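You operate a simulated robot arm through the tools that you are given. There is no shell and no other tool.

Carry out the task below with a simulated robot arm. There is one attempt and no reset: what you move stays moved.

## Task
Print the grey block and shut it in the green box.
Fine: one print from the inked press; the slide ends where it began. Where these are worked on the way, their far stop is far enough and under half their travel is too little: pad press slide.

Only the result counts: the job must be done as asked and must still hold three seconds after the hand-in. Knocking over, shifting, dropping, spilling or breaking anything else fails it.

## Robot
A 6-joint arm with a two-finger parallel gripper, fixed in place. Base frame: the origin is on the floor under the middle of its stand, x ahead of it, y to its left, z up; the work surface is at about z = 0.82. Lengths are in m, angles in degrees, forces in N, time in s.
With the tool pointing down near the work surface it reaches from about 0.58 to 0.94 m from the base axis. Its first joint turns from -149.0 to 149.0 degrees. Payload 3.43 kg.
Tool frame: the origin (TCP) lies between the finger pads and is the grasp point; the fingertips stand 0.034 m ahead of it; z points along the fingers, y is the line along which they close. Largest opening 0.128 m; finger width 0.024, thickness 0.012; the body of the gripper, 0.048 by 0.13 m, starts 0.096 m behind the TCP.
Orientation is that of the tool frame in the base frame, as a unit quaternion [x, y, z, w]. With the fingers straight down and closing along the base's y, the tool's x points along the base's -x, its y along +y and its z along -z.

## Interface
- The arm moves only by the tool step_arm. Its argument "moves" is a list of rows, each an object (a shift or turn left out is 0, a gripper value left out holds the last) with "jaw": the gripper command, from -1 (fully open) to 1 (shut), values between in proportion; "translation": the shift along the tool's x, y, z in units of 50 mm (1.0 is 50 mm), a list of three; "delta_rot": the turn, a rotation vector about the tool's x, y, z in units of 8 degrees (1.0 is 8 degrees), a list of three. In form: [{"jaw": jaw, "translation": [dx, dy, dz], "delta_rot": [rx, ry, rz]}, ...]. A call has 1 to 20 rows; each row shifts and turns the commanded pose from where the row before left it, along the tool's axes as they then stand. A call with a number of a shift or a turn outside -1 to 1 is refused whole. Each row takes 0.2 s and may step no farther than 0.05 m and 8.6 degrees from the row before; otherwise, or with a gripper value out of range, the whole call is refused. Where a pose cannot be reached the arm comes as near as it can. A force on the tool above 40 N (or 10 N above the force at the start of the call, whichever is more), or a blocked arm, ends the call early, and 0.2 s more pass. Each finger travels about 0.108 m/s and halts on what it meets, pressing with about 28 N; the grip force reading is that of the motor and also rises with nothing between the fingers. The clock runs only during rows and for 0.2 s after the last one: add rows that do not move to give the fingers time. It gives the time, the measured TCP pose, the force on the tool (base axes), the opening and the grip force at its end, in the units of the frame above (readings bear some noise), with the torque about the TCP (base axes, N m) and any sound that the robot's microphone picked up, and new pictures: "views" is both (left out), scene, wrist or none.
- Cameras (640 x 400 px; columns grow to the right, rows downward): "scene" is fixed at [0.3864, 0.6453, 1.4322]; the picture's right is [-0.99, -0.12, 0.00], its down [-0.05, 0.40, -0.92] and it looks along [0.11, -0.91, -0.40] (base axes); focal length 370 px, centre (320, 200). "wrist" rides on the gripper at [0.076, -0.011, -0.16] in the tool frame; the picture's right is [0.15, 0.99, 0.00], its down [-0.88, 0.13, -0.46] and it looks along [-0.45, 0.07, 0.89] (tool axes); focal length 234 px, centre (320, 200). There is no depth. A picture from a camera that has moved, and an enlarged one, comes with that camera's place and axes in the base frame and with its lens. The place of the scene camera against the robot may be out by one fixed shift of up to 0.018 m in any direction.
- move_column(by): slides the trunk up (or, below 0, down) by that many m; the arm rides with it, the base frame stays. It gives what a move gives, with no picture.
- inspect(camera, box): a new picture of the part [left, top, right, bottom] of that camera's present view, enlarged. The clock stands still meanwhile.
- hand_in(): hands the job in; it is judged then, once.

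Nothing tells you positions but the pictures and the camera data. Unless the task says otherwise, let go and move clear before handing in.

The tools are called after ">>>" by a JSON object that holds its "fn" and its "kwargs". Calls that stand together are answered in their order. step_arm: Moves the arm, as the interface text tells. Its arguments: {"type":"object","properties":{"moves":{"type":"array"},"views":{"type":"string","enum":["both","scene","wrist","none"]}},"required":["moves"]} The other tools are called the same way: move_column (by) moves the trunk up or down; inspect (camera, box) takes an enlarged picture of a part of a camera's view; hand_in () hands the job in.

At the start:

```text
time_s: 0.0
eef_pos: [0.5951, -0.3398, 1.1304]
tool_rot: [0.001, 1.0, 0.0, 0.0]
wrist_force: [0.0, 0.0, -0.2]
ft_torque: [0.01, -0.02, 0.02]
width: 0.128
grip_force: 0.1
trunk travel left (down, up): [-0.675, 0.035]
```

scene: 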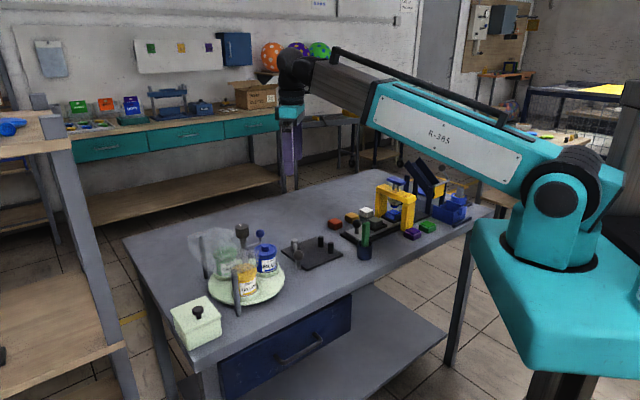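
wrist: 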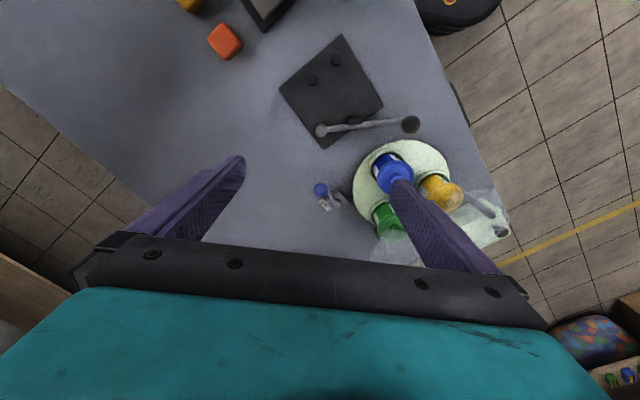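

I see a table with a tray of ink jars, a light green box, a dark rack plate, and a yellow pad press with blocks around it. I'll enlarge the pictures first to identify things.

>>> {"fn": "inspect", "kwargs": {"camera": "scene", "box": [320, 140, 480, 270]}}

>>> {"fn": "inspect", "kwargs": {"camera": "scene", "box": [160, 210, 340, 360]}}

>>> {"fn": "inspect", "kwargs": {"camera": "wrist", "box": [160, 0, 520, 260]}}

```text
3.08 times, centred on (400, 205) of scene
camera zoom: at [0.3864, 0.6453, 1.4322], right [-0.99, -0.12, 0.0], down [-0.05, 0.4, -0.92], along [0.11, -0.91, -0.4], focal length 1139 px, centre (74, 185)
```

zoom: 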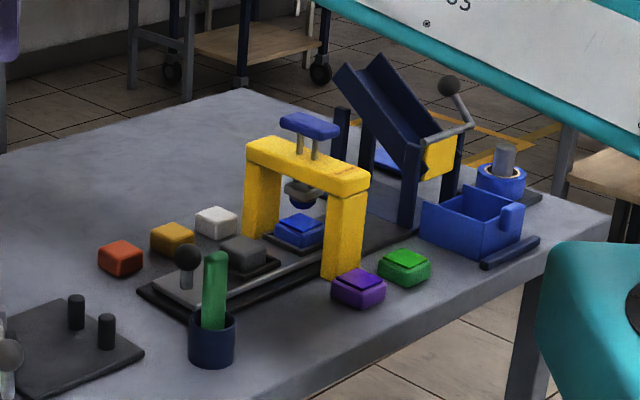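

```text
2.67 times, centred on (250, 285) of scene
camera zoom: at [0.3864, 0.6453, 1.4322], right [-0.99, -0.12, 0.0], down [-0.05, 0.4, -0.92], along [0.11, -0.91, -0.4], focal length 987 px, centre (507, -27)
```

zoom: 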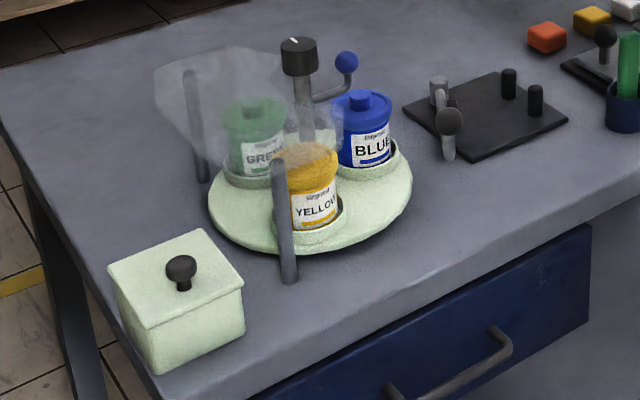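

```text
1.54 times, centred on (340, 130) of wrist
camera zoom: at [0.5183, -0.3509, 1.2896], right [-0.15, 0.99, 0.0], down [0.88, 0.13, 0.46], along [0.45, 0.07, -0.89], focal length 360 px, centre (289, 308)
```

zoom: 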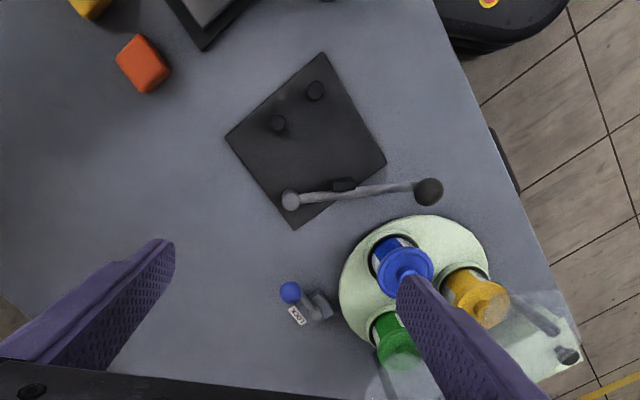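

I take the press to be near (0.26, -0.67) and the green box near (0.72, 0.06). I'll zoom in further on both before moving.

>>> {"fn": "inspect", "kwargs": {"camera": "scene", "box": [345, 170, 425, 220]}}

>>> {"fn": "inspect", "kwargs": {"camera": "scene", "box": [350, 195, 430, 265]}}

>>> {"fn": "inspect", "kwargs": {"camera": "scene", "box": [160, 285, 240, 355]}}

>>> {"fn": "inspect", "kwargs": {"camera": "wrist", "box": [160, 0, 320, 100]}}

```text
8.00 times, centred on (385, 195) of scene
camera zoom: at [0.3864, 0.6453, 1.4322], right [-0.99, -0.12, 0.0], down [-0.05, 0.4, -0.92], along [0.11, -0.91, -0.4], focal length 2962 px, centre (-200, 240)
```

zoom: 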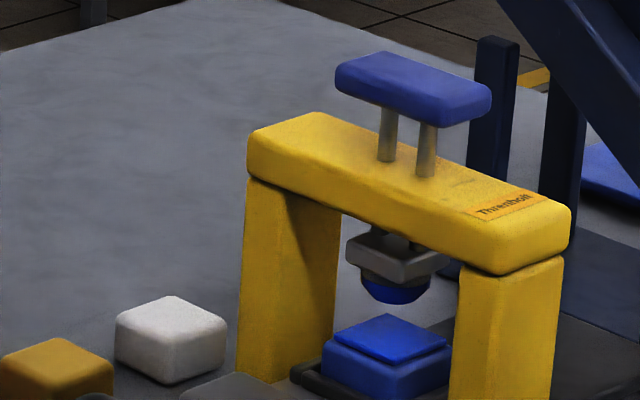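

```text
5.71 times, centred on (390, 230) of scene
camera zoom: at [0.3864, 0.6453, 1.4322], right [-0.99, -0.12, 0.0], down [-0.05, 0.4, -0.92], along [0.11, -0.91, -0.4], focal length 2116 px, centre (-80, 29)
```

zoom: 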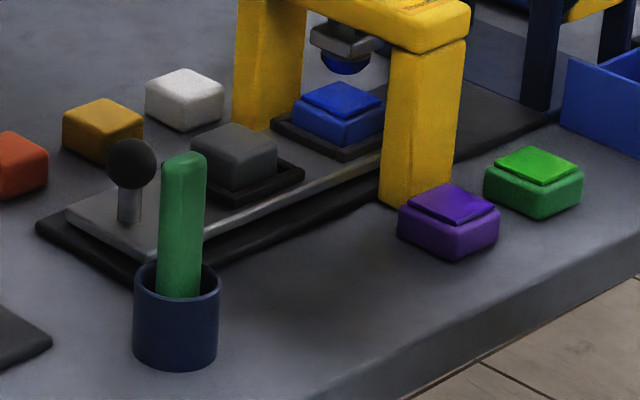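

```text
5.71 times, centred on (200, 320) of scene
camera zoom: at [0.3864, 0.6453, 1.4322], right [-0.99, -0.12, 0.0], down [-0.05, 0.4, -0.92], along [0.11, -0.91, -0.4], focal length 2116 px, centre (1006, -486)
```

zoom: 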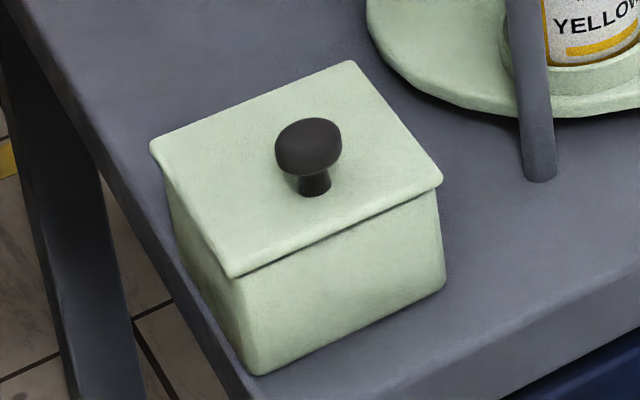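

```text
4.00 times, centred on (240, 50) of wrist
camera zoom: at [0.5183, -0.3509, 1.2896], right [-0.15, 0.99, 0.0], down [0.88, 0.13, 0.46], along [0.45, 0.07, -0.89], focal length 937 px, centre (640, 800)
```

zoom: 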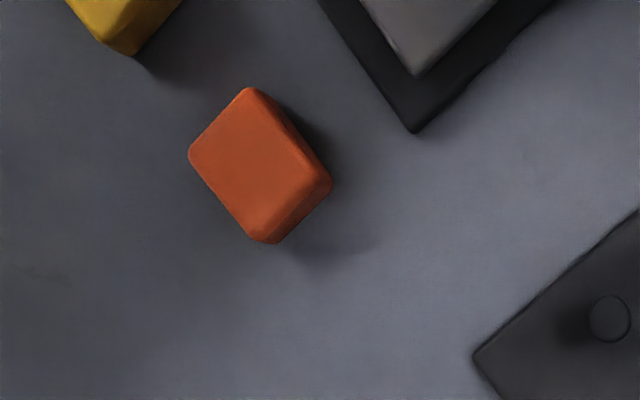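

The press slide carries the grey block in a nest near the knob, and the blue ink station sits under the pad. The rail runs at roughly 43° in the base frame. I'll turn the tool in line with the rail, so the wrist camera looks towards the press.

>>> {"fn": "step_arm", "kwargs": {"moves": [{"delta_rot": [0, 0, 1]}, {"delta_rot": [0, 0, 1]}, {"delta_rot": [0, 0, 1]}, {"delta_rot": [0, 0, 1]}, {"delta_rot": [0, 0, 1]}, {"delta_rot": [0, 0, 1]}, {"delta_rot": [0, 0, 1]}, {"delta_rot": [0, 0, 1]}, {"delta_rot": [0, 0, 1]}, {"delta_rot": [0, 0, 1]}, {"delta_rot": [0, 0, 1]}, {"delta_rot": [0, 0, 1]}, {"delta_rot": [0, 0, 1]}, {"delta_rot": [0, 0, 1]}, {"delta_rot": [0, 0, 1]}, {"delta_rot": [0, 0, 1]}, {"delta_rot": [0, 0, 1]}]}}

```text
time_s: 3.6
eef_pos: [0.5955, -0.3392, 1.1314]
tool_rot: [0.928, 0.373, 0.0, 0.001]
wrist_force: [0.3, 0.6, 0.4]
ft_torque: [0.01, 0.04, 0.01]
width: 0.1281
grip_force: 0.0
trunk travel left (down, up): [-0.675, 0.035]
camera wrist: at [0.6415, -0.2791, 1.2903], right [0.79, -0.61, 0.0], down [-0.55, -0.7, 0.46], along [-0.28, -0.36, -0.89], focal length 234 px, centre (320, 200)
```

scene: 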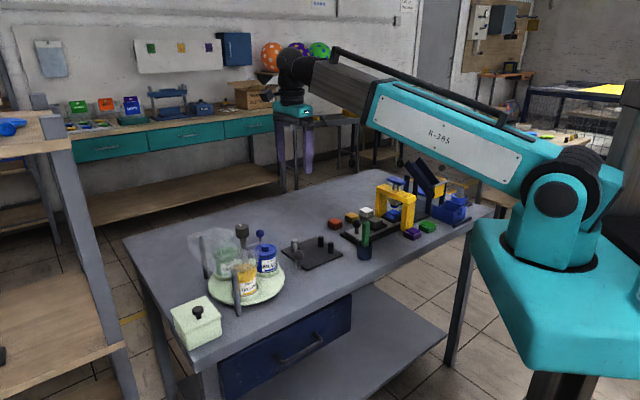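
wrist: 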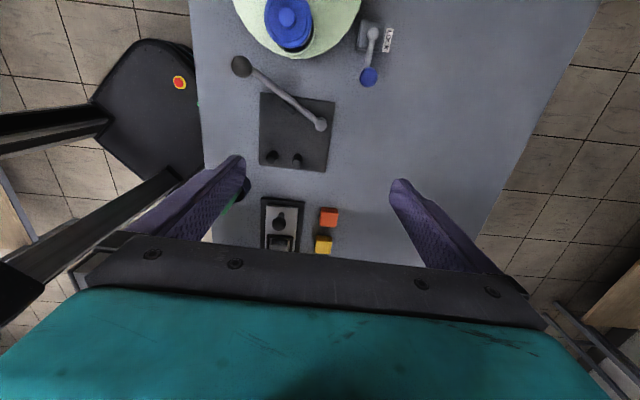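

The turn worked and the rail now runs nearly vertical in the wrist picture. I put the slide knob near (0.41, -0.44), so I'll move over the press for a closer look.

>>> {"fn": "step_arm", "kwargs": {"moves": [{"translation": [-0.785, -0.309, 0]}, {"translation": [-0.785, -0.309, 0]}, {"translation": [-0.785, -0.309, 0]}, {"translation": [-0.785, -0.309, 0]}, {"translation": [-0.785, -0.309, 0]}]}}

```text
time_s: 4.8
eef_pos: [0.4011, -0.4185, 1.1319]
tool_rot: [0.927, 0.375, 0.0, 0.0]
wrist_force: [0.1, -0.1, 0.5]
ft_torque: [0.01, 0.01, 0.0]
width: 0.1281
grip_force: 0.1
trunk travel left (down, up): [-0.675, 0.035]
camera wrist: at [0.4462, -0.3588, 1.2907], right [0.79, -0.61, 0.0], down [-0.54, -0.71, 0.46], along [-0.28, -0.36, -0.89], focal length 234 px, centre (320, 200)
```

scene: 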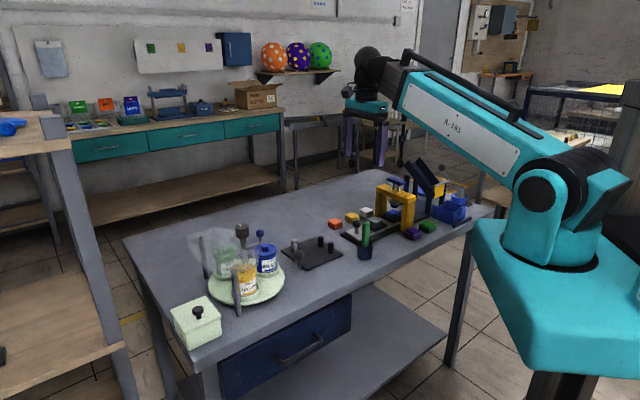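
wrist: 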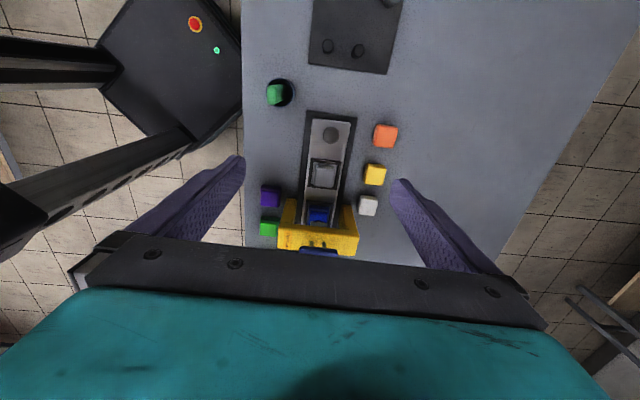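

The wrist now looks down along the rail, with the press at the lower middle. I'll enlarge that part.

>>> {"fn": "inspect", "kwargs": {"camera": "wrist", "box": [240, 60, 400, 160]}}

>>> {"fn": "inspect", "kwargs": {"camera": "wrist", "box": [240, 160, 400, 260]}}

```text
4.00 times, centred on (320, 110) of wrist
camera zoom: at [0.4462, -0.3588, 1.2907], right [0.79, -0.61, 0.0], down [-0.54, -0.71, 0.46], along [-0.28, -0.36, -0.89], focal length 937 px, centre (320, 560)
```

zoom: 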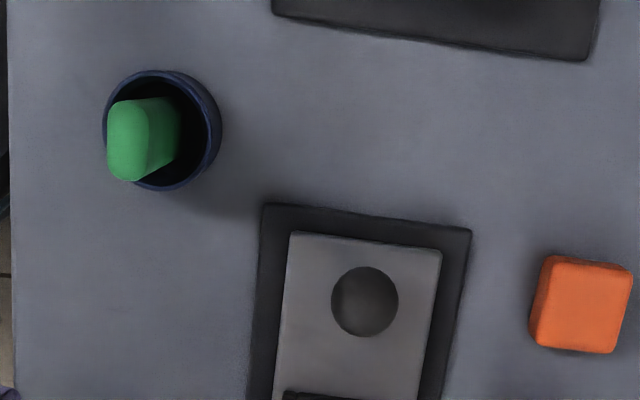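

```text
4.00 times, centred on (320, 210) of wrist
camera zoom: at [0.4462, -0.3588, 1.2907], right [0.79, -0.61, 0.0], down [-0.54, -0.71, 0.46], along [-0.28, -0.36, -0.89], focal length 937 px, centre (320, 160)
```

zoom: 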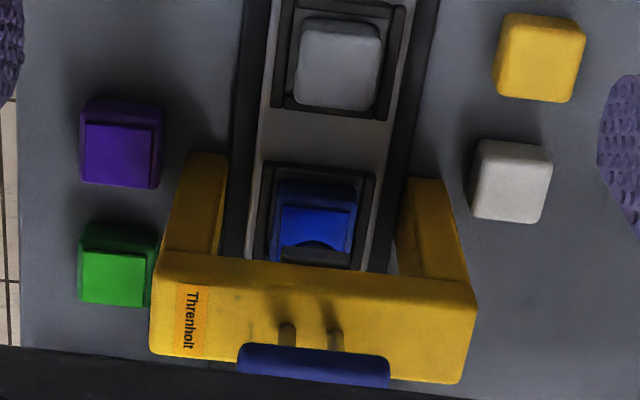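

From this view I estimate the knob ball at (0.409, -0.441), the grey block at (0.352, -0.496) and the press centre at (0.288, -0.563). The rail azimuth is about 45.7°. I'll go above the press handle and check the centring there.

>>> {"fn": "step_arm", "kwargs": {"moves": [{"delta_rot": [0, 0, -0.2125]}, {"translation": [-0.915, 0.099, 0.16]}, {"translation": [-0.915, 0.099, 0.16]}, {"translation": [-0.915, 0.099, 0.16]}, {"translation": [-0.915, 0.099, 0.16]}]}}

```text
time_s: 6.0
eef_pos: [0.2872, -0.5686, 1.1008]
tool_rot: [0.922, 0.388, 0.0, -0.001]
wrist_force: [-0.4, 0.4, 0.9]
ft_torque: [0.0, -0.05, 0.0]
width: 0.1281
grip_force: 0.1
trunk travel left (down, up): [-0.675, 0.035]
camera wrist: at [0.3297, -0.5064, 1.26], right [0.81, -0.59, 0.0], down [-0.52, -0.72, 0.46], along [-0.27, -0.37, -0.89], focal length 234 px, centre (320, 200)
```

scene: 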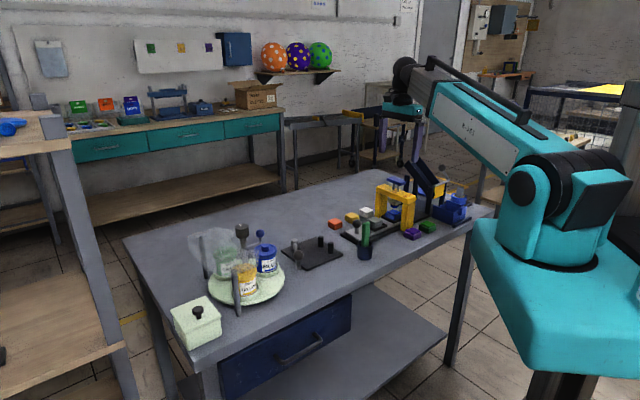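
wrist: 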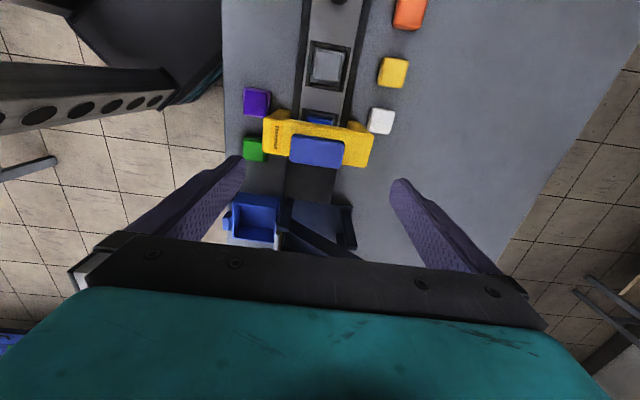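

>>> {"fn": "inspect", "kwargs": {"camera": "wrist", "box": [240, 90, 400, 190]}}

>>> {"fn": "inspect", "kwargs": {"camera": "wrist", "box": [220, 160, 380, 260]}}

>>> {"fn": "inspect", "kwargs": {"camera": "wrist", "box": [260, 0, 420, 100]}}

```text
4.00 times, centred on (320, 140) of wrist
camera zoom: at [0.3297, -0.5064, 1.26], right [0.81, -0.59, 0.0], down [-0.52, -0.72, 0.46], along [-0.27, -0.37, -0.89], focal length 937 px, centre (320, 440)
```

zoom: 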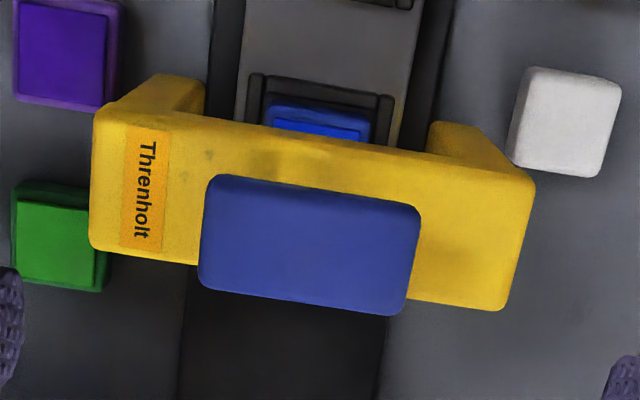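

```text
4.00 times, centred on (300, 210) of wrist
camera zoom: at [0.3297, -0.5064, 1.26], right [0.81, -0.59, 0.0], down [-0.52, -0.72, 0.46], along [-0.27, -0.37, -0.89], focal length 937 px, centre (400, 160)
```

zoom: 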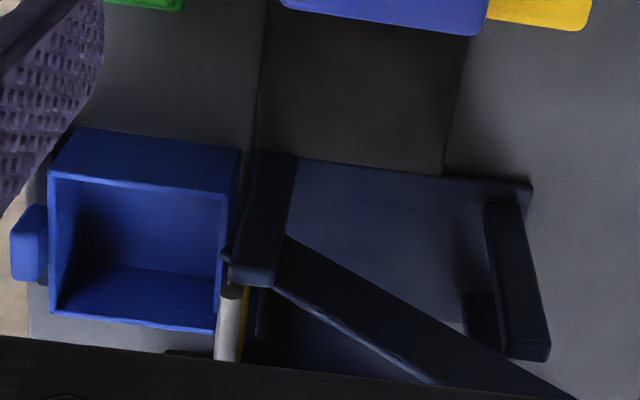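

```text
4.00 times, centred on (340, 50) of wrist
camera zoom: at [0.3297, -0.5064, 1.26], right [0.81, -0.59, 0.0], down [-0.52, -0.72, 0.46], along [-0.27, -0.37, -0.89], focal length 937 px, centre (240, 800)
```

zoom: 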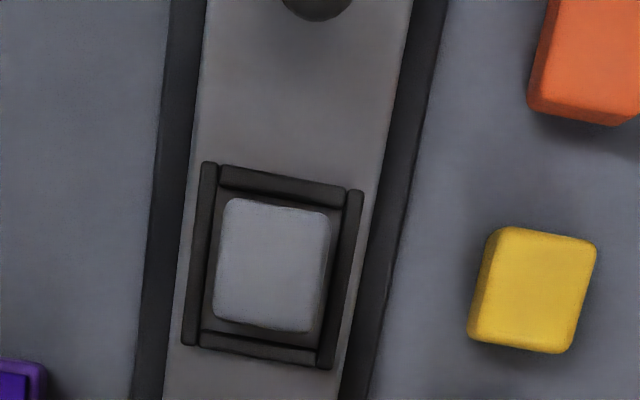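

The handle top centre looks to be about (0.283, -0.567), with its top near z = 0.985. I'll close the fingers, centre over it and come down to just above it.

>>> {"fn": "step_arm", "kwargs": {"moves": [{"jaw": 1}, {"jaw": 1}, {"jaw": 1, "translation": [-0.042, -0.092, 0.4]}, {"jaw": 1, "translation": [0, 0, 0.6]}, {"jaw": 1, "translation": [0, 0, 0.3]}, {"jaw": 1}]}}

```text
time_s: 7.4
eef_pos: [0.2815, -0.5632, 1.0339]
tool_rot: [0.922, 0.388, 0.0, 0.0]
wrist_force: [-0.2, 0.1, -0.6]
ft_torque: [0.01, 0.01, -0.02]
width: 0.0
grip_force: 28.0
trunk travel left (down, up): [-0.675, 0.035]
camera wrist: at [0.3262, -0.5008, 1.1939], right [0.81, -0.59, 0.0], down [-0.52, -0.72, 0.46], along [-0.27, -0.37, -0.89], focal length 234 px, centre (320, 200)
```

scene: 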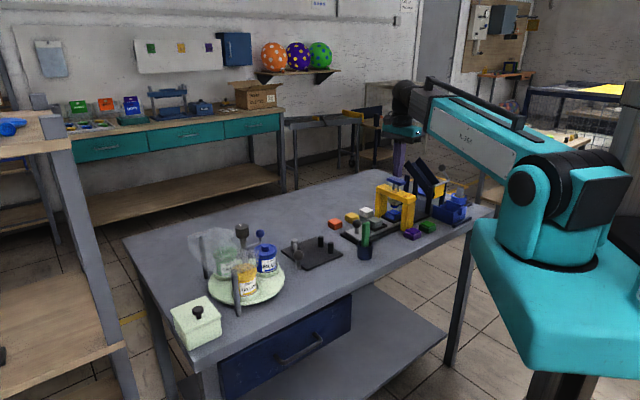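
wrist: 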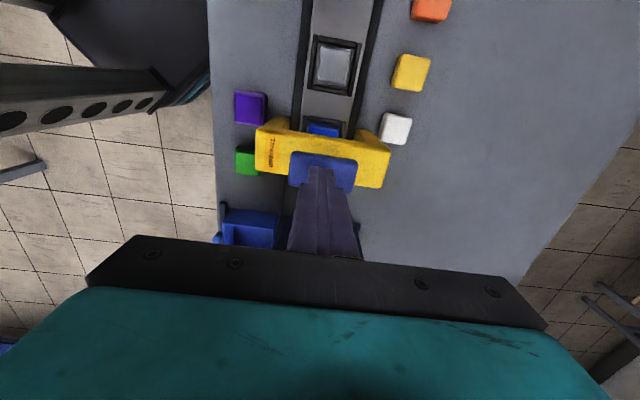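

>>> {"fn": "inspect", "kwargs": {"camera": "wrist", "box": [260, 120, 380, 195]}}

>>> {"fn": "inspect", "kwargs": {"camera": "scene", "box": [350, 130, 440, 200]}}

```text
5.33 times, centred on (320, 158) of wrist
camera zoom: at [0.3262, -0.5008, 1.1939], right [0.81, -0.59, 0.0], down [-0.52, -0.72, 0.46], along [-0.27, -0.37, -0.89], focal length 1249 px, centre (320, 427)
```

zoom: 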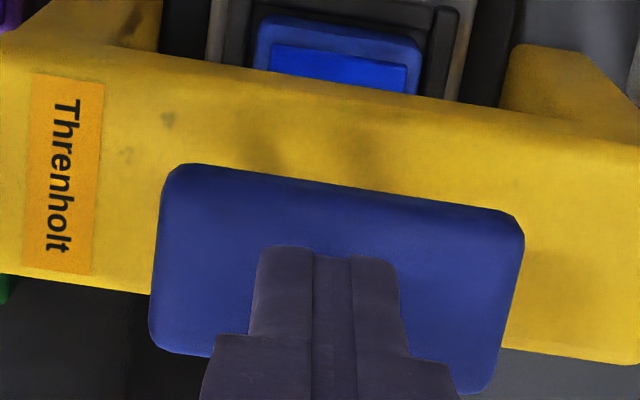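

```text
5.71 times, centred on (395, 165) of scene
camera zoom: at [0.3864, 0.6453, 1.4322], right [-0.99, -0.12, 0.0], down [-0.05, 0.4, -0.92], along [0.11, -0.91, -0.4], focal length 2116 px, centre (-109, 400)
```

zoom: 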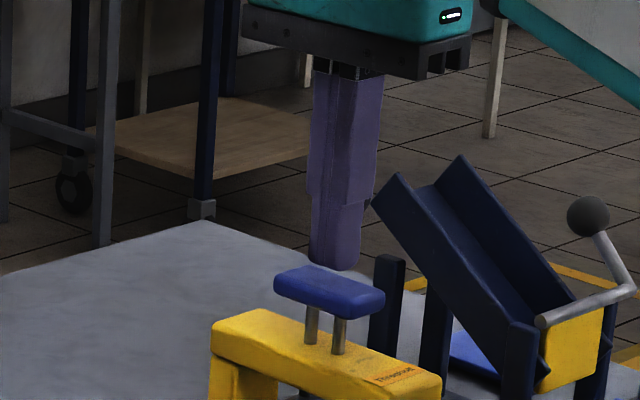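

The fingertips are centred about 15 mm above the handle. I'll press down in small steps and watch the force, since the ink station is under the pad for this first press.

>>> {"fn": "step_arm", "kwargs": {"moves": [{"jaw": 1, "translation": [0, 0, 0.1]}, {"jaw": 1, "translation": [0, 0, 0.1]}, {"jaw": 1, "translation": [0, 0, 0.1]}, {"jaw": 1, "translation": [0, 0, 0.1]}, {"jaw": 1}]}}

```text
time_s: 8.6
eef_pos: [0.2831, -0.5636, 1.0127]
tool_rot: [0.921, 0.389, 0.0, 0.0]
wrist_force: [-0.3, 1.7, 2.8]
ft_torque: [0.02, 0.03, -0.01]
width: 0.0001
grip_force: 28.1
trunk travel left (down, up): [-0.675, 0.035]
camera wrist: at [0.3263, -0.5019, 1.1731], right [0.81, -0.59, 0.0], down [-0.52, -0.72, 0.46], along [-0.27, -0.37, -0.89], focal length 234 px, centre (320, 200)
```

scene: 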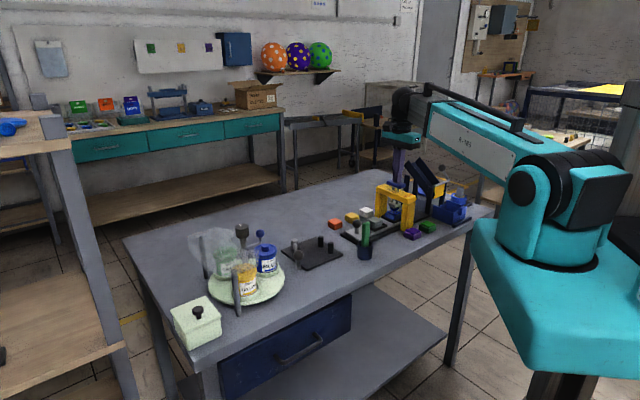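
wrist: 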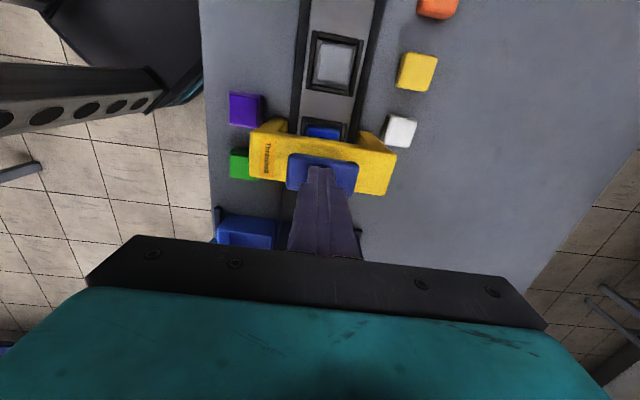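

There is a light upward force of about 3 N, so contact has probably begun. I'll keep pressing.

>>> {"fn": "step_arm", "kwargs": {"moves": [{"jaw": 1, "translation": [0, 0, 0.1]}, {"jaw": 1, "translation": [0, 0, 0.1]}, {"jaw": 1}], "views": "scene"}}

>>> {"fn": "inspect", "kwargs": {"camera": "scene", "box": [350, 160, 430, 220]}}

```text
time_s: 9.4
eef_pos: [0.2817, -0.564, 1.0047]
tool_rot: [0.922, 0.388, 0.0, 0.002]
wrist_force: [2.7, -2.1, 16.7]
ft_torque: [-0.02, -0.1, 0.02]
width: 0.0002
grip_force: 27.8
trunk travel left (down, up): [-0.675, 0.035]
heard: click
```

scene: 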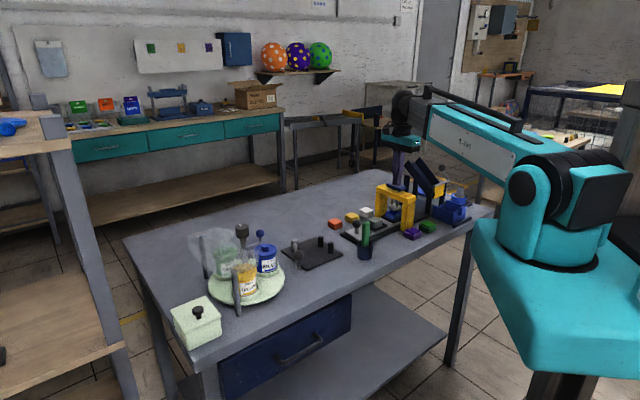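

```text
6.67 times, centred on (390, 190) of scene
camera zoom: at [0.3864, 0.6453, 1.4322], right [-0.99, -0.12, 0.0], down [-0.05, 0.4, -0.92], along [0.11, -0.91, -0.4], focal length 2468 px, centre (-147, 267)
```

zoom: 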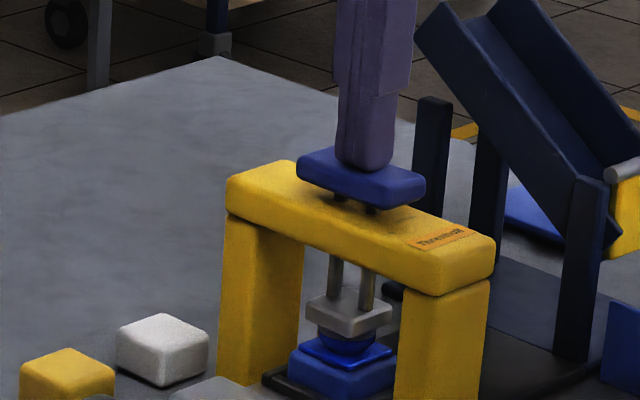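

I heard a click and the pad is down on the blue ink at about 17 N. I'll lift and see whether the handle springs back.

>>> {"fn": "step_arm", "kwargs": {"moves": [{"jaw": 1, "translation": [0, 0, -0.2]}, {"jaw": 1, "translation": [0, 0, -0.4]}, {"jaw": 1, "translation": [0, 0, -0.4]}, {"jaw": 1}], "views": "both"}}

>>> {"fn": "inspect", "kwargs": {"camera": "scene", "box": [350, 160, 430, 220]}}

```text
time_s: 10.4
eef_pos: [0.2813, -0.5649, 1.0546]
tool_rot: [0.921, 0.388, 0.0, 0.0]
wrist_force: [-0.3, -0.1, -0.1]
ft_torque: [0.01, 0.03, -0.02]
width: 0.0
grip_force: 27.9
trunk travel left (down, up): [-0.675, 0.035]
camera wrist: at [0.3264, -0.5027, 1.2138], right [0.81, -0.59, 0.0], down [-0.52, -0.72, 0.46], along [-0.27, -0.37, -0.89], focal length 234 px, centre (320, 200)
```

scene: 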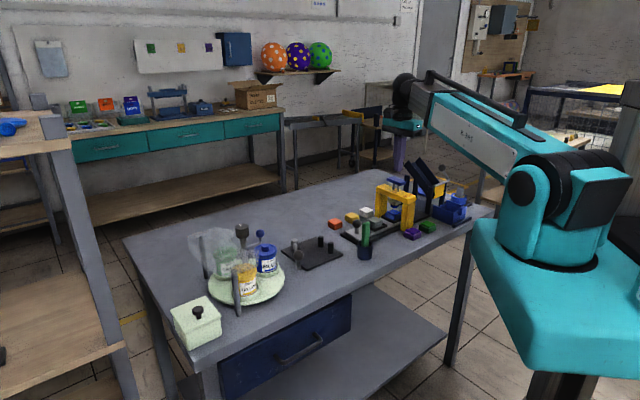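
wrist: 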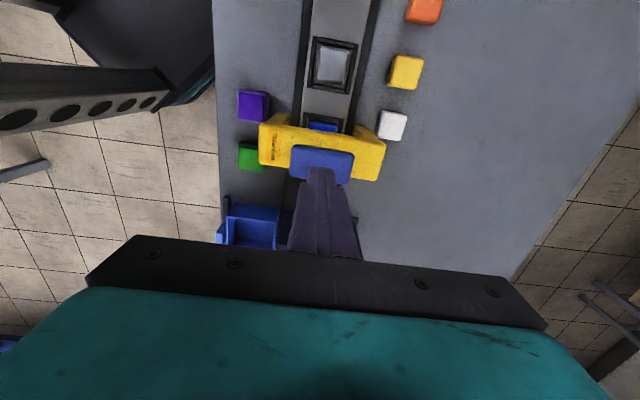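

```text
6.67 times, centred on (390, 190) of scene
camera zoom: at [0.3864, 0.6453, 1.4322], right [-0.99, -0.12, 0.0], down [-0.05, 0.4, -0.92], along [0.11, -0.91, -0.4], focal length 2468 px, centre (-147, 267)
```

zoom: 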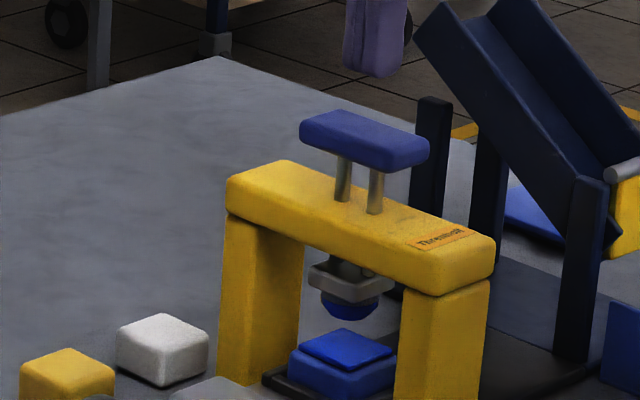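

The pad springs back up by itself. Next I'll move over the slide knob with the fingers partly open and look at it.

>>> {"fn": "step_arm", "kwargs": {"moves": [{"jaw": 1, "translation": [0.889, 0.02, 0]}, {"jaw": 0, "translation": [0.889, 0.02, 0]}, {"jaw": 0, "translation": [0.889, 0.02, 0]}, {"jaw": 0, "translation": [0.889, 0.02, 0]}, {"jaw": 0}, {"jaw": 0}], "views": "wrist"}}

>>> {"fn": "inspect", "kwargs": {"camera": "wrist", "box": [240, 80, 400, 180]}}

```text
time_s: 11.8
eef_pos: [0.4086, -0.441, 1.0584]
tool_rot: [0.921, 0.39, 0.0, 0.0]
wrist_force: [0.2, -0.7, 0.3]
ft_torque: [0.0, 0.0, 0.03]
width: 0.0639
grip_force: 0.2
trunk travel left (down, up): [-0.675, 0.035]
camera wrist: at [0.4526, -0.3787, 1.2181], right [0.81, -0.59, 0.0], down [-0.52, -0.72, 0.46], along [-0.27, -0.37, -0.89], focal length 234 px, centre (320, 200)
```

wrist: 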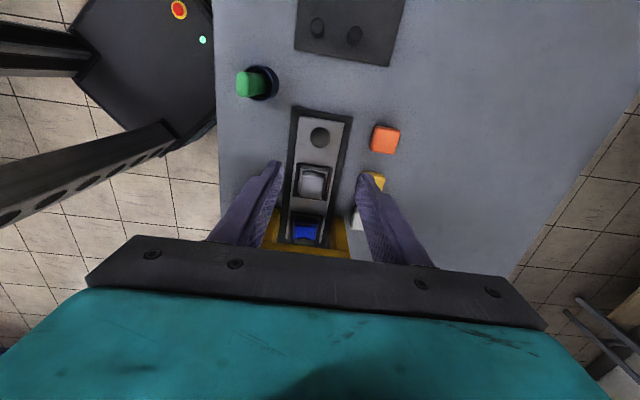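

```text
4.00 times, centred on (320, 130) of wrist
camera zoom: at [0.4526, -0.3787, 1.2181], right [0.81, -0.59, 0.0], down [-0.52, -0.72, 0.46], along [-0.27, -0.37, -0.89], focal length 937 px, centre (320, 480)
```

zoom: 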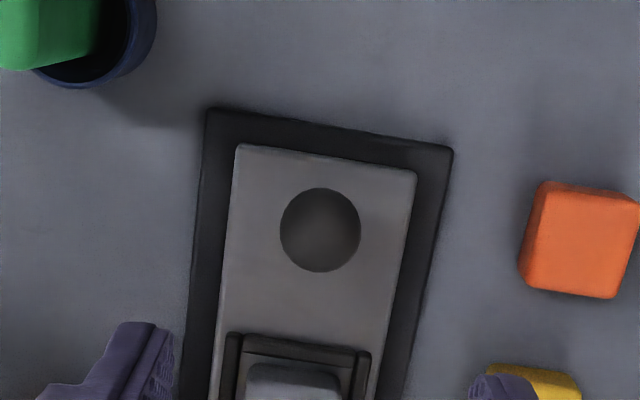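

The knob ball projects to (0.409, -0.440), right under the TCP. I'll go straight down and close on it.

>>> {"fn": "step_arm", "kwargs": {"moves": [{"jaw": 0, "translation": [0, 0, 0.9]}, {"jaw": 0, "translation": [0, 0, 0.9]}, {"jaw": 0, "translation": [0, 0, 0.8]}, {"jaw": 0, "translation": [0, 0, 0.5]}, {"jaw": 0, "translation": [0, 0, 0.3]}, {"jaw": 0}], "views": "both"}}

>>> {"fn": "inspect", "kwargs": {"camera": "scene", "box": [320, 170, 420, 260]}}

```text
time_s: 13.2
eef_pos: [0.4097, -0.4385, 0.8839]
tool_rot: [0.922, 0.388, 0.001, 0.0]
wrist_force: [0.2, 0.3, 0.0]
ft_torque: [-0.03, 0.0, 0.02]
width: 0.0641
grip_force: 0.1
trunk travel left (down, up): [-0.675, 0.035]
camera wrist: at [0.4533, -0.3763, 1.0436], right [0.81, -0.59, 0.0], down [-0.52, -0.72, 0.46], along [-0.27, -0.37, -0.89], focal length 234 px, centre (320, 200)
```

scene: 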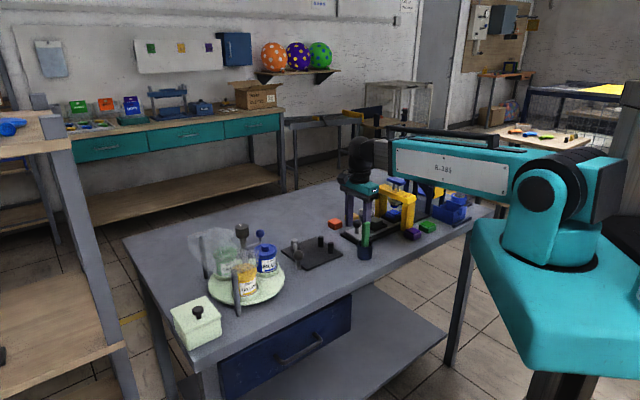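
wrist: 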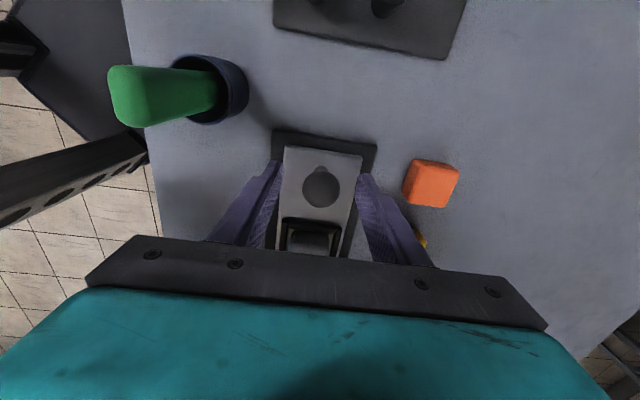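

```text
4.44 times, centred on (370, 215) of scene
camera zoom: at [0.3864, 0.6453, 1.4322], right [-0.99, -0.12, 0.0], down [-0.05, 0.4, -0.92], along [0.11, -0.91, -0.4], focal length 1645 px, centre (98, 133)
```

zoom: 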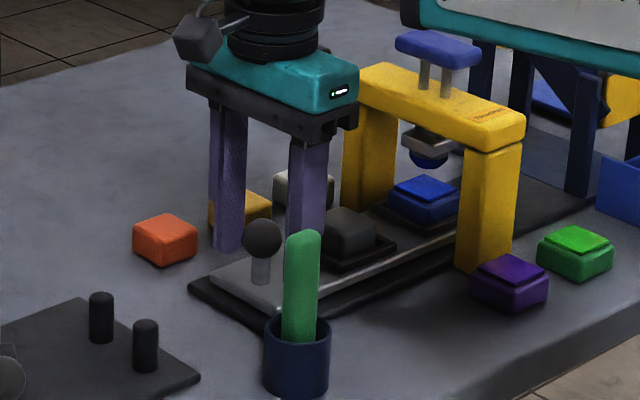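

The fingers straddle the ball. I'll close on it.

>>> {"fn": "step_arm", "kwargs": {"moves": [{"jaw": 1}, {"jaw": 1}, {"jaw": 1}], "views": "wrist"}}

>>> {"fn": "inspect", "kwargs": {"camera": "wrist", "box": [220, 120, 420, 250]}}

```text
time_s: 14.0
eef_pos: [0.4095, -0.4392, 0.884]
tool_rot: [0.921, 0.389, 0.0, 0.001]
wrist_force: [5.3, -5.8, 0.4]
ft_torque: [-0.06, -0.09, -0.01]
width: 0.0291
grip_force: 44.9
trunk travel left (down, up): [-0.675, 0.035]
camera wrist: at [0.4539, -0.3768, 1.0436], right [0.81, -0.59, 0.0], down [-0.52, -0.72, 0.46], along [-0.27, -0.37, -0.89], focal length 234 px, centre (320, 200)
```

wrist: 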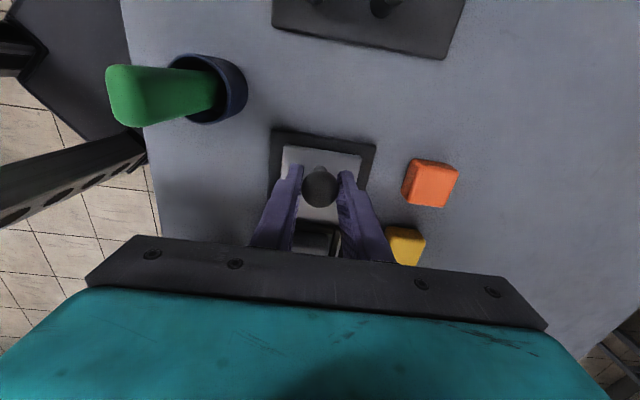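

```text
3.08 times, centred on (320, 185) of wrist
camera zoom: at [0.4539, -0.3768, 1.0436], right [0.81, -0.59, 0.0], down [-0.52, -0.72, 0.46], along [-0.27, -0.37, -0.89], focal length 720 px, centre (320, 246)
```

zoom: 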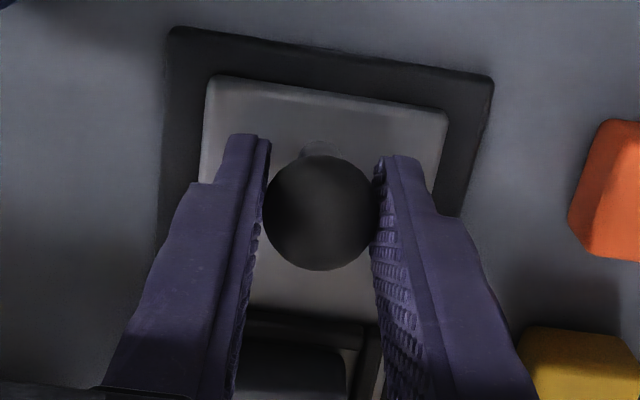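

The knob is gripped at 29 mm. I'll push the slide towards the press along the rail, keeping watch on the force for the stop.

>>> {"fn": "step_arm", "kwargs": {"moves": [{"jaw": 1, "translation": [-0.1, 0.02, 0]}, {"jaw": 1, "translation": [-0.2, 0, 0]}, {"jaw": 1, "translation": [-0.2, 0, 0]}, {"jaw": 1, "translation": [-0.2, 0, 0]}, {"jaw": 1, "translation": [-0.2, 0, 0]}, {"jaw": 1, "translation": [-0.2, 0, 0]}, {"jaw": 1, "translation": [-0.2, 0, 0]}, {"jaw": 1}], "views": "both"}}

>>> {"fn": "inspect", "kwargs": {"camera": "scene", "box": [340, 170, 440, 250]}}

```text
time_s: 15.8
eef_pos: [0.3631, -0.4846, 0.8846]
tool_rot: [0.922, 0.388, 0.0, 0.0]
wrist_force: [-0.7, 0.6, 6.9]
ft_torque: [0.12, -0.06, -0.05]
width: 0.0292
grip_force: 45.2
trunk travel left (down, up): [-0.675, 0.035]
camera wrist: at [0.4073, -0.4236, 1.0436], right [0.81, -0.59, 0.0], down [-0.52, -0.72, 0.46], along [-0.27, -0.37, -0.89], focal length 234 px, centre (320, 200)
```

scene: 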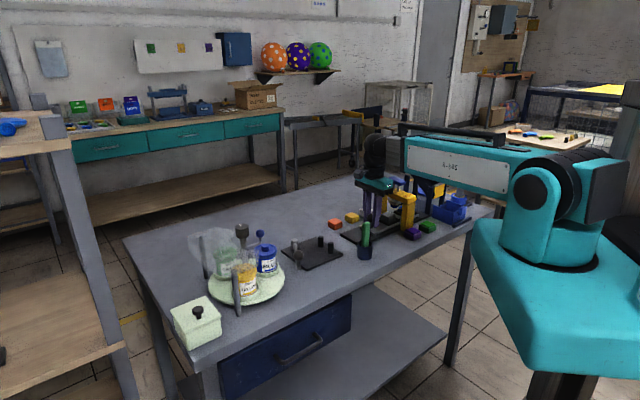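
wrist: 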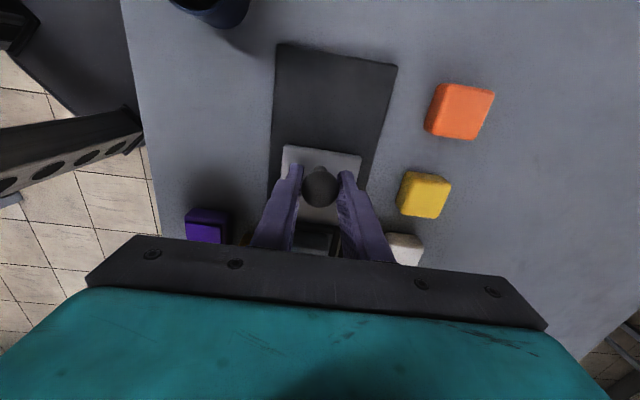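

```text
5.00 times, centred on (390, 210) of scene
camera zoom: at [0.3864, 0.6453, 1.4322], right [-0.99, -0.12, 0.0], down [-0.05, 0.4, -0.92], along [0.11, -0.91, -0.4], focal length 1851 px, centre (-30, 150)
```

zoom: 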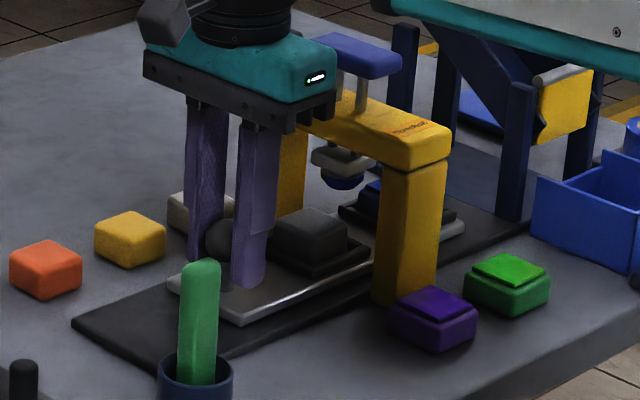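

The slide has moved 65 mm freely. I'll carry on in small steps towards the far stop.

>>> {"fn": "step_arm", "kwargs": {"moves": [{"jaw": 1, "translation": [-0.1, 0, 0]}, {"jaw": 1, "translation": [-0.1, 0, 0]}, {"jaw": 1, "translation": [-0.1, 0, 0]}, {"jaw": 1, "translation": [-0.1, 0, 0]}, {"jaw": 1, "translation": [-0.1, 0, 0]}, {"jaw": 1}], "views": "none"}}

```text
time_s: 17.2
eef_pos: [0.3438, -0.5027, 0.8842]
tool_rot: [0.921, 0.388, 0.0, 0.0]
wrist_force: [-8.5, 7.1, 12.6]
ft_torque: [0.26, -0.11, 0.04]
width: 0.0291
grip_force: 44.3
trunk travel left (down, up): [-0.675, 0.035]
```

>>> {"fn": "step_arm", "kwargs": {"moves": [{"jaw": 1, "translation": [-0.04, -0.03, 0]}, {"jaw": 1, "translation": [-0.04, 0, 0]}, {"jaw": 1, "translation": [-0.04, 0, 0]}, {"jaw": 1}], "views": "both"}}

>>> {"fn": "inspect", "kwargs": {"camera": "scene", "box": [340, 170, 440, 250]}}

```text
time_s: 18.2
eef_pos: [0.3421, -0.5061, 0.8837]
tool_rot: [0.922, 0.388, 0.001, 0.001]
wrist_force: [4.6, 10.0, 8.1]
ft_torque: [-0.44, 0.39, 0.03]
width: 0.029
grip_force: 44.4
trunk travel left (down, up): [-0.675, 0.035]
camera wrist: at [0.3864, -0.4442, 1.0436], right [0.81, -0.59, 0.0], down [-0.52, -0.72, 0.45], along [-0.27, -0.37, -0.89], focal length 234 px, centre (320, 200)
```

scene: 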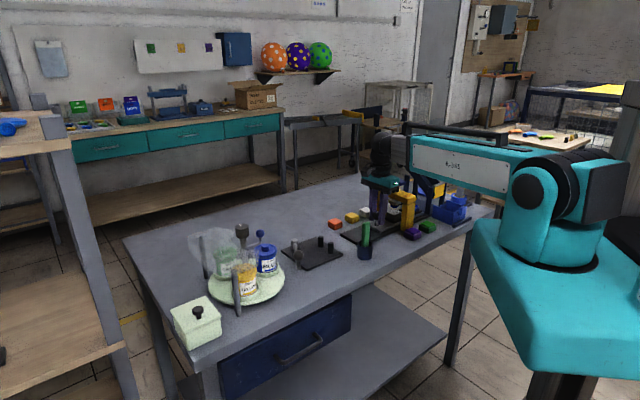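
wrist: 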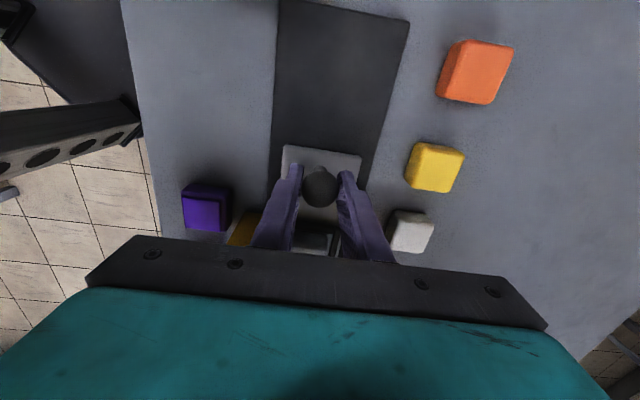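

```text
5.00 times, centred on (390, 210) of scene
camera zoom: at [0.3864, 0.6453, 1.4322], right [-0.99, -0.12, 0.0], down [-0.05, 0.4, -0.92], along [0.11, -0.91, -0.4], focal length 1851 px, centre (-30, 150)
```

zoom: 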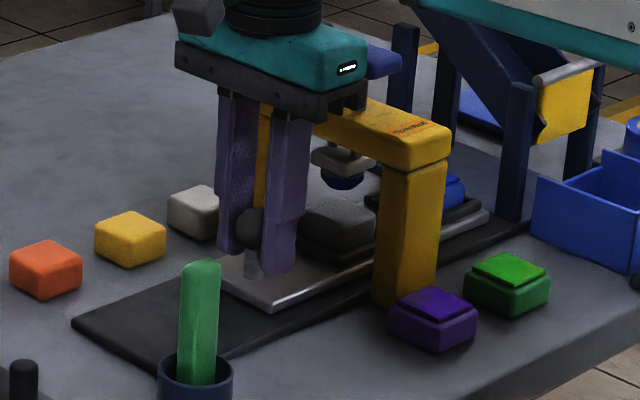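

Resistance along the rail is about 10 N after 95 mm. I'll push a little more to confirm it's the stop.

>>> {"fn": "step_arm", "kwargs": {"moves": [{"jaw": 1, "translation": [-0.04, 0, 0]}, {"jaw": 1, "translation": [-0.04, 0, 0]}, {"jaw": 1}], "views": "none"}}

```text
time_s: 19.0
eef_pos: [0.3413, -0.5075, 0.8829]
tool_rot: [0.922, 0.388, 0.003, -0.001]
wrist_force: [18.7, 27.6, 3.7]
ft_torque: [0.21, -0.15, -0.05]
width: 0.0292
grip_force: 45.0
trunk travel left (down, up): [-0.675, 0.035]
```

That is the far stop: 33 N of resistance with almost no motion. I'll ease off, let go, rise and look.

>>> {"fn": "step_arm", "kwargs": {"moves": [{"jaw": 1, "translation": [0.07, 0, 0]}, {"jaw": 0}, {"jaw": 0}, {"jaw": 0, "translation": [0, 0, -0.6]}, {"jaw": 0, "translation": [0, 0, -0.9]}, {"jaw": 0, "translation": [0, 0, -0.9]}, {"jaw": 0, "translation": [0, 0, -0.9]}, {"jaw": 0}], "views": "both"}}

>>> {"fn": "inspect", "kwargs": {"camera": "scene", "box": [340, 160, 440, 240]}}

>>> {"fn": "inspect", "kwargs": {"camera": "wrist", "box": [240, 100, 400, 240]}}

```text
time_s: 20.8
eef_pos: [0.3412, -0.5088, 1.05]
tool_rot: [0.921, 0.389, 0.0, 0.0]
wrist_force: [-0.6, -0.6, 0.2]
ft_torque: [0.02, 0.0, 0.03]
width: 0.0641
grip_force: 0.0
trunk travel left (down, up): [-0.675, 0.035]
camera wrist: at [0.3851, -0.447, 1.2091], right [0.81, -0.59, 0.0], down [-0.52, -0.72, 0.46], along [-0.27, -0.37, -0.89], focal length 234 px, centre (320, 200)
```

scene: 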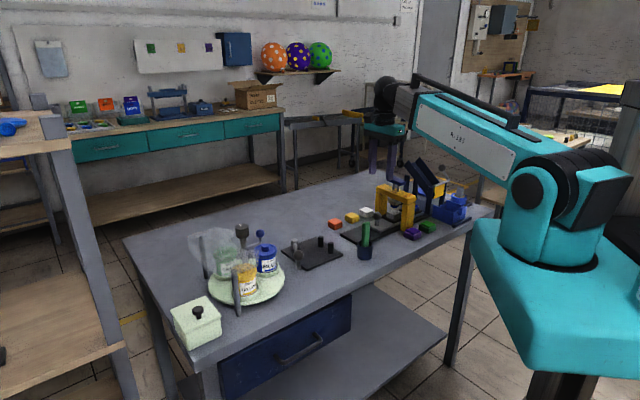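
wrist: 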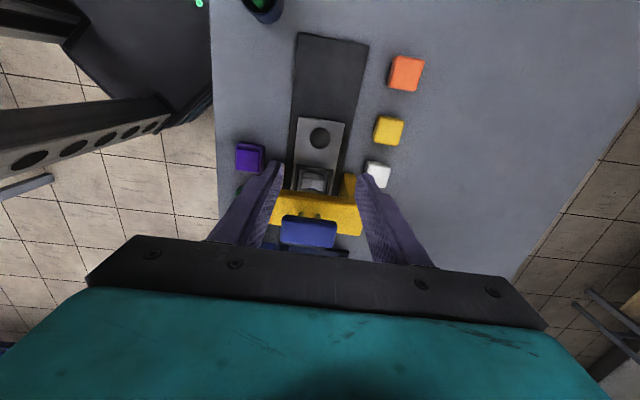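

```text
5.00 times, centred on (390, 200) of scene
camera zoom: at [0.3864, 0.6453, 1.4322], right [-0.99, -0.12, 0.0], down [-0.05, 0.4, -0.92], along [0.11, -0.91, -0.4], focal length 1851 px, centre (-30, 200)
```

zoom: 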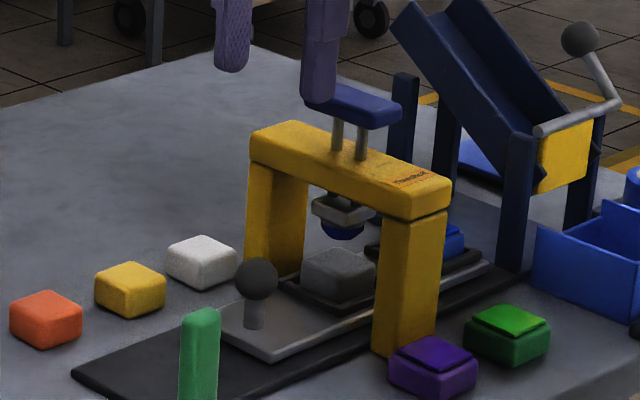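

```text
2.86 times, centred on (320, 170) of wrist
camera zoom: at [0.3851, -0.447, 1.2091], right [0.81, -0.59, 0.0], down [-0.52, -0.72, 0.46], along [-0.27, -0.37, -0.89], focal length 669 px, centre (320, 286)
```

zoom: 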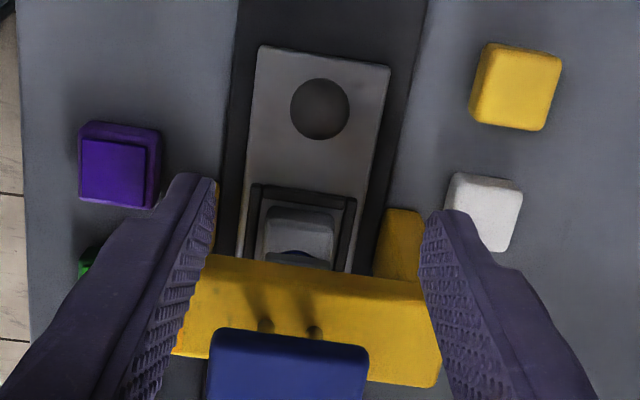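

The grey block is now under the pad and the slide is holding still. I'll go back over the handle for the single print press.

>>> {"fn": "step_arm", "kwargs": {"moves": [{"jaw": 1, "translation": [-0.809, -0.037, 0]}, {"jaw": 1, "translation": [-0.809, -0.037, 0]}, {"jaw": 1}, {"jaw": 1, "translation": [0, 0, 0.3]}, {"jaw": 1}], "views": "wrist"}}

>>> {"fn": "inspect", "kwargs": {"camera": "scene", "box": [340, 150, 440, 230]}}

```text
time_s: 22.0
eef_pos: [0.2809, -0.5641, 1.0332]
tool_rot: [0.922, 0.388, 0.0, 0.0]
wrist_force: [0.2, -0.1, 0.2]
ft_torque: [0.01, 0.0, -0.01]
width: 0.0003
grip_force: 28.1
trunk travel left (down, up): [-0.675, 0.035]
camera wrist: at [0.3257, -0.5017, 1.1935], right [0.81, -0.59, 0.0], down [-0.52, -0.72, 0.46], along [-0.27, -0.37, -0.89], focal length 234 px, centre (320, 200)
```

wrist: 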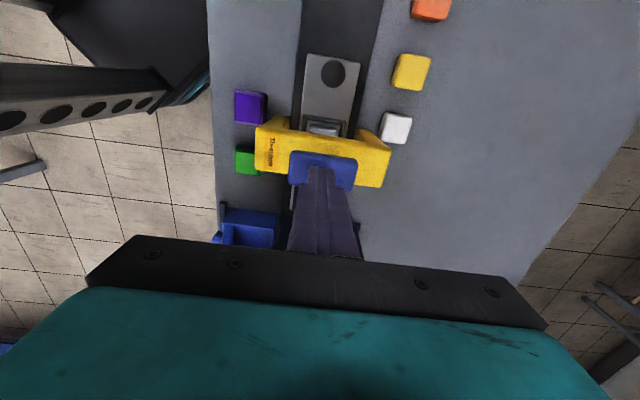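

```text
5.00 times, centred on (390, 190) of scene
camera zoom: at [0.3864, 0.6453, 1.4322], right [-0.99, -0.12, 0.0], down [-0.05, 0.4, -0.92], along [0.11, -0.91, -0.4], focal length 1851 px, centre (-30, 250)
```

zoom: 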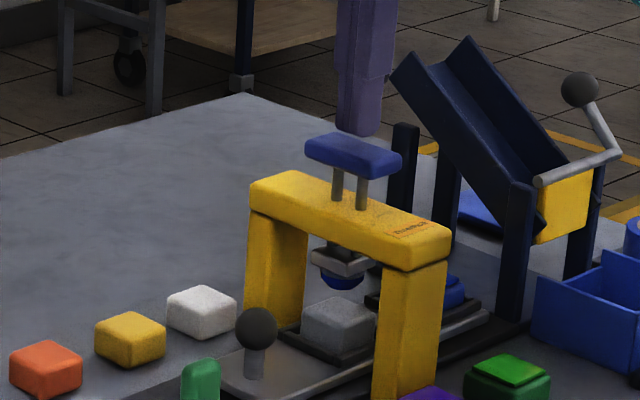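

The tool is at the same height as for the first press. I'll make one continuous press of the same depth.

>>> {"fn": "step_arm", "kwargs": {"moves": [{"jaw": 1, "translation": [0, 0, 0.1]}, {"jaw": 1, "translation": [0, 0, 0.1]}, {"jaw": 1, "translation": [0, 0, 0.1]}, {"jaw": 1, "translation": [0, 0, 0.1]}, {"jaw": 1, "translation": [0, 0, 0.1]}, {"jaw": 1, "translation": [0, 0, 0.1]}, {"jaw": 1}], "views": "none"}}

>>> {"fn": "inspect", "kwargs": {"camera": "scene", "box": [350, 160, 430, 220]}}

```text
time_s: 23.6
eef_pos: [0.2813, -0.5639, 1.0031]
tool_rot: [0.921, 0.389, 0.0, 0.001]
wrist_force: [2.8, -2.5, 14.3]
ft_torque: [-0.02, -0.11, -0.07]
width: 0.0
grip_force: 28.2
trunk travel left (down, up): [-0.675, 0.035]
heard: click
```

```text
6.67 times, centred on (390, 190) of scene
camera zoom: at [0.3864, 0.6453, 1.4322], right [-0.99, -0.12, 0.0], down [-0.05, 0.4, -0.92], along [0.11, -0.91, -0.4], focal length 2468 px, centre (-147, 267)
```

zoom: 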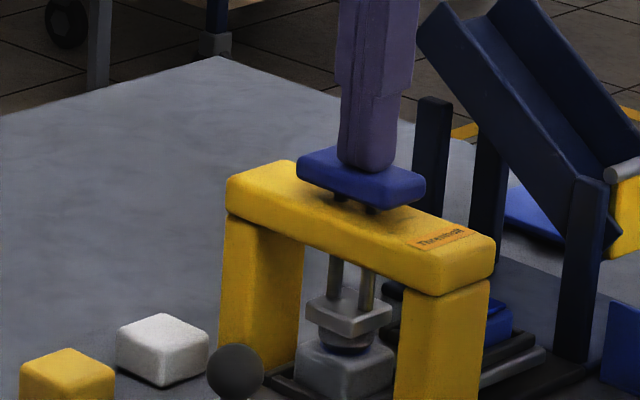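

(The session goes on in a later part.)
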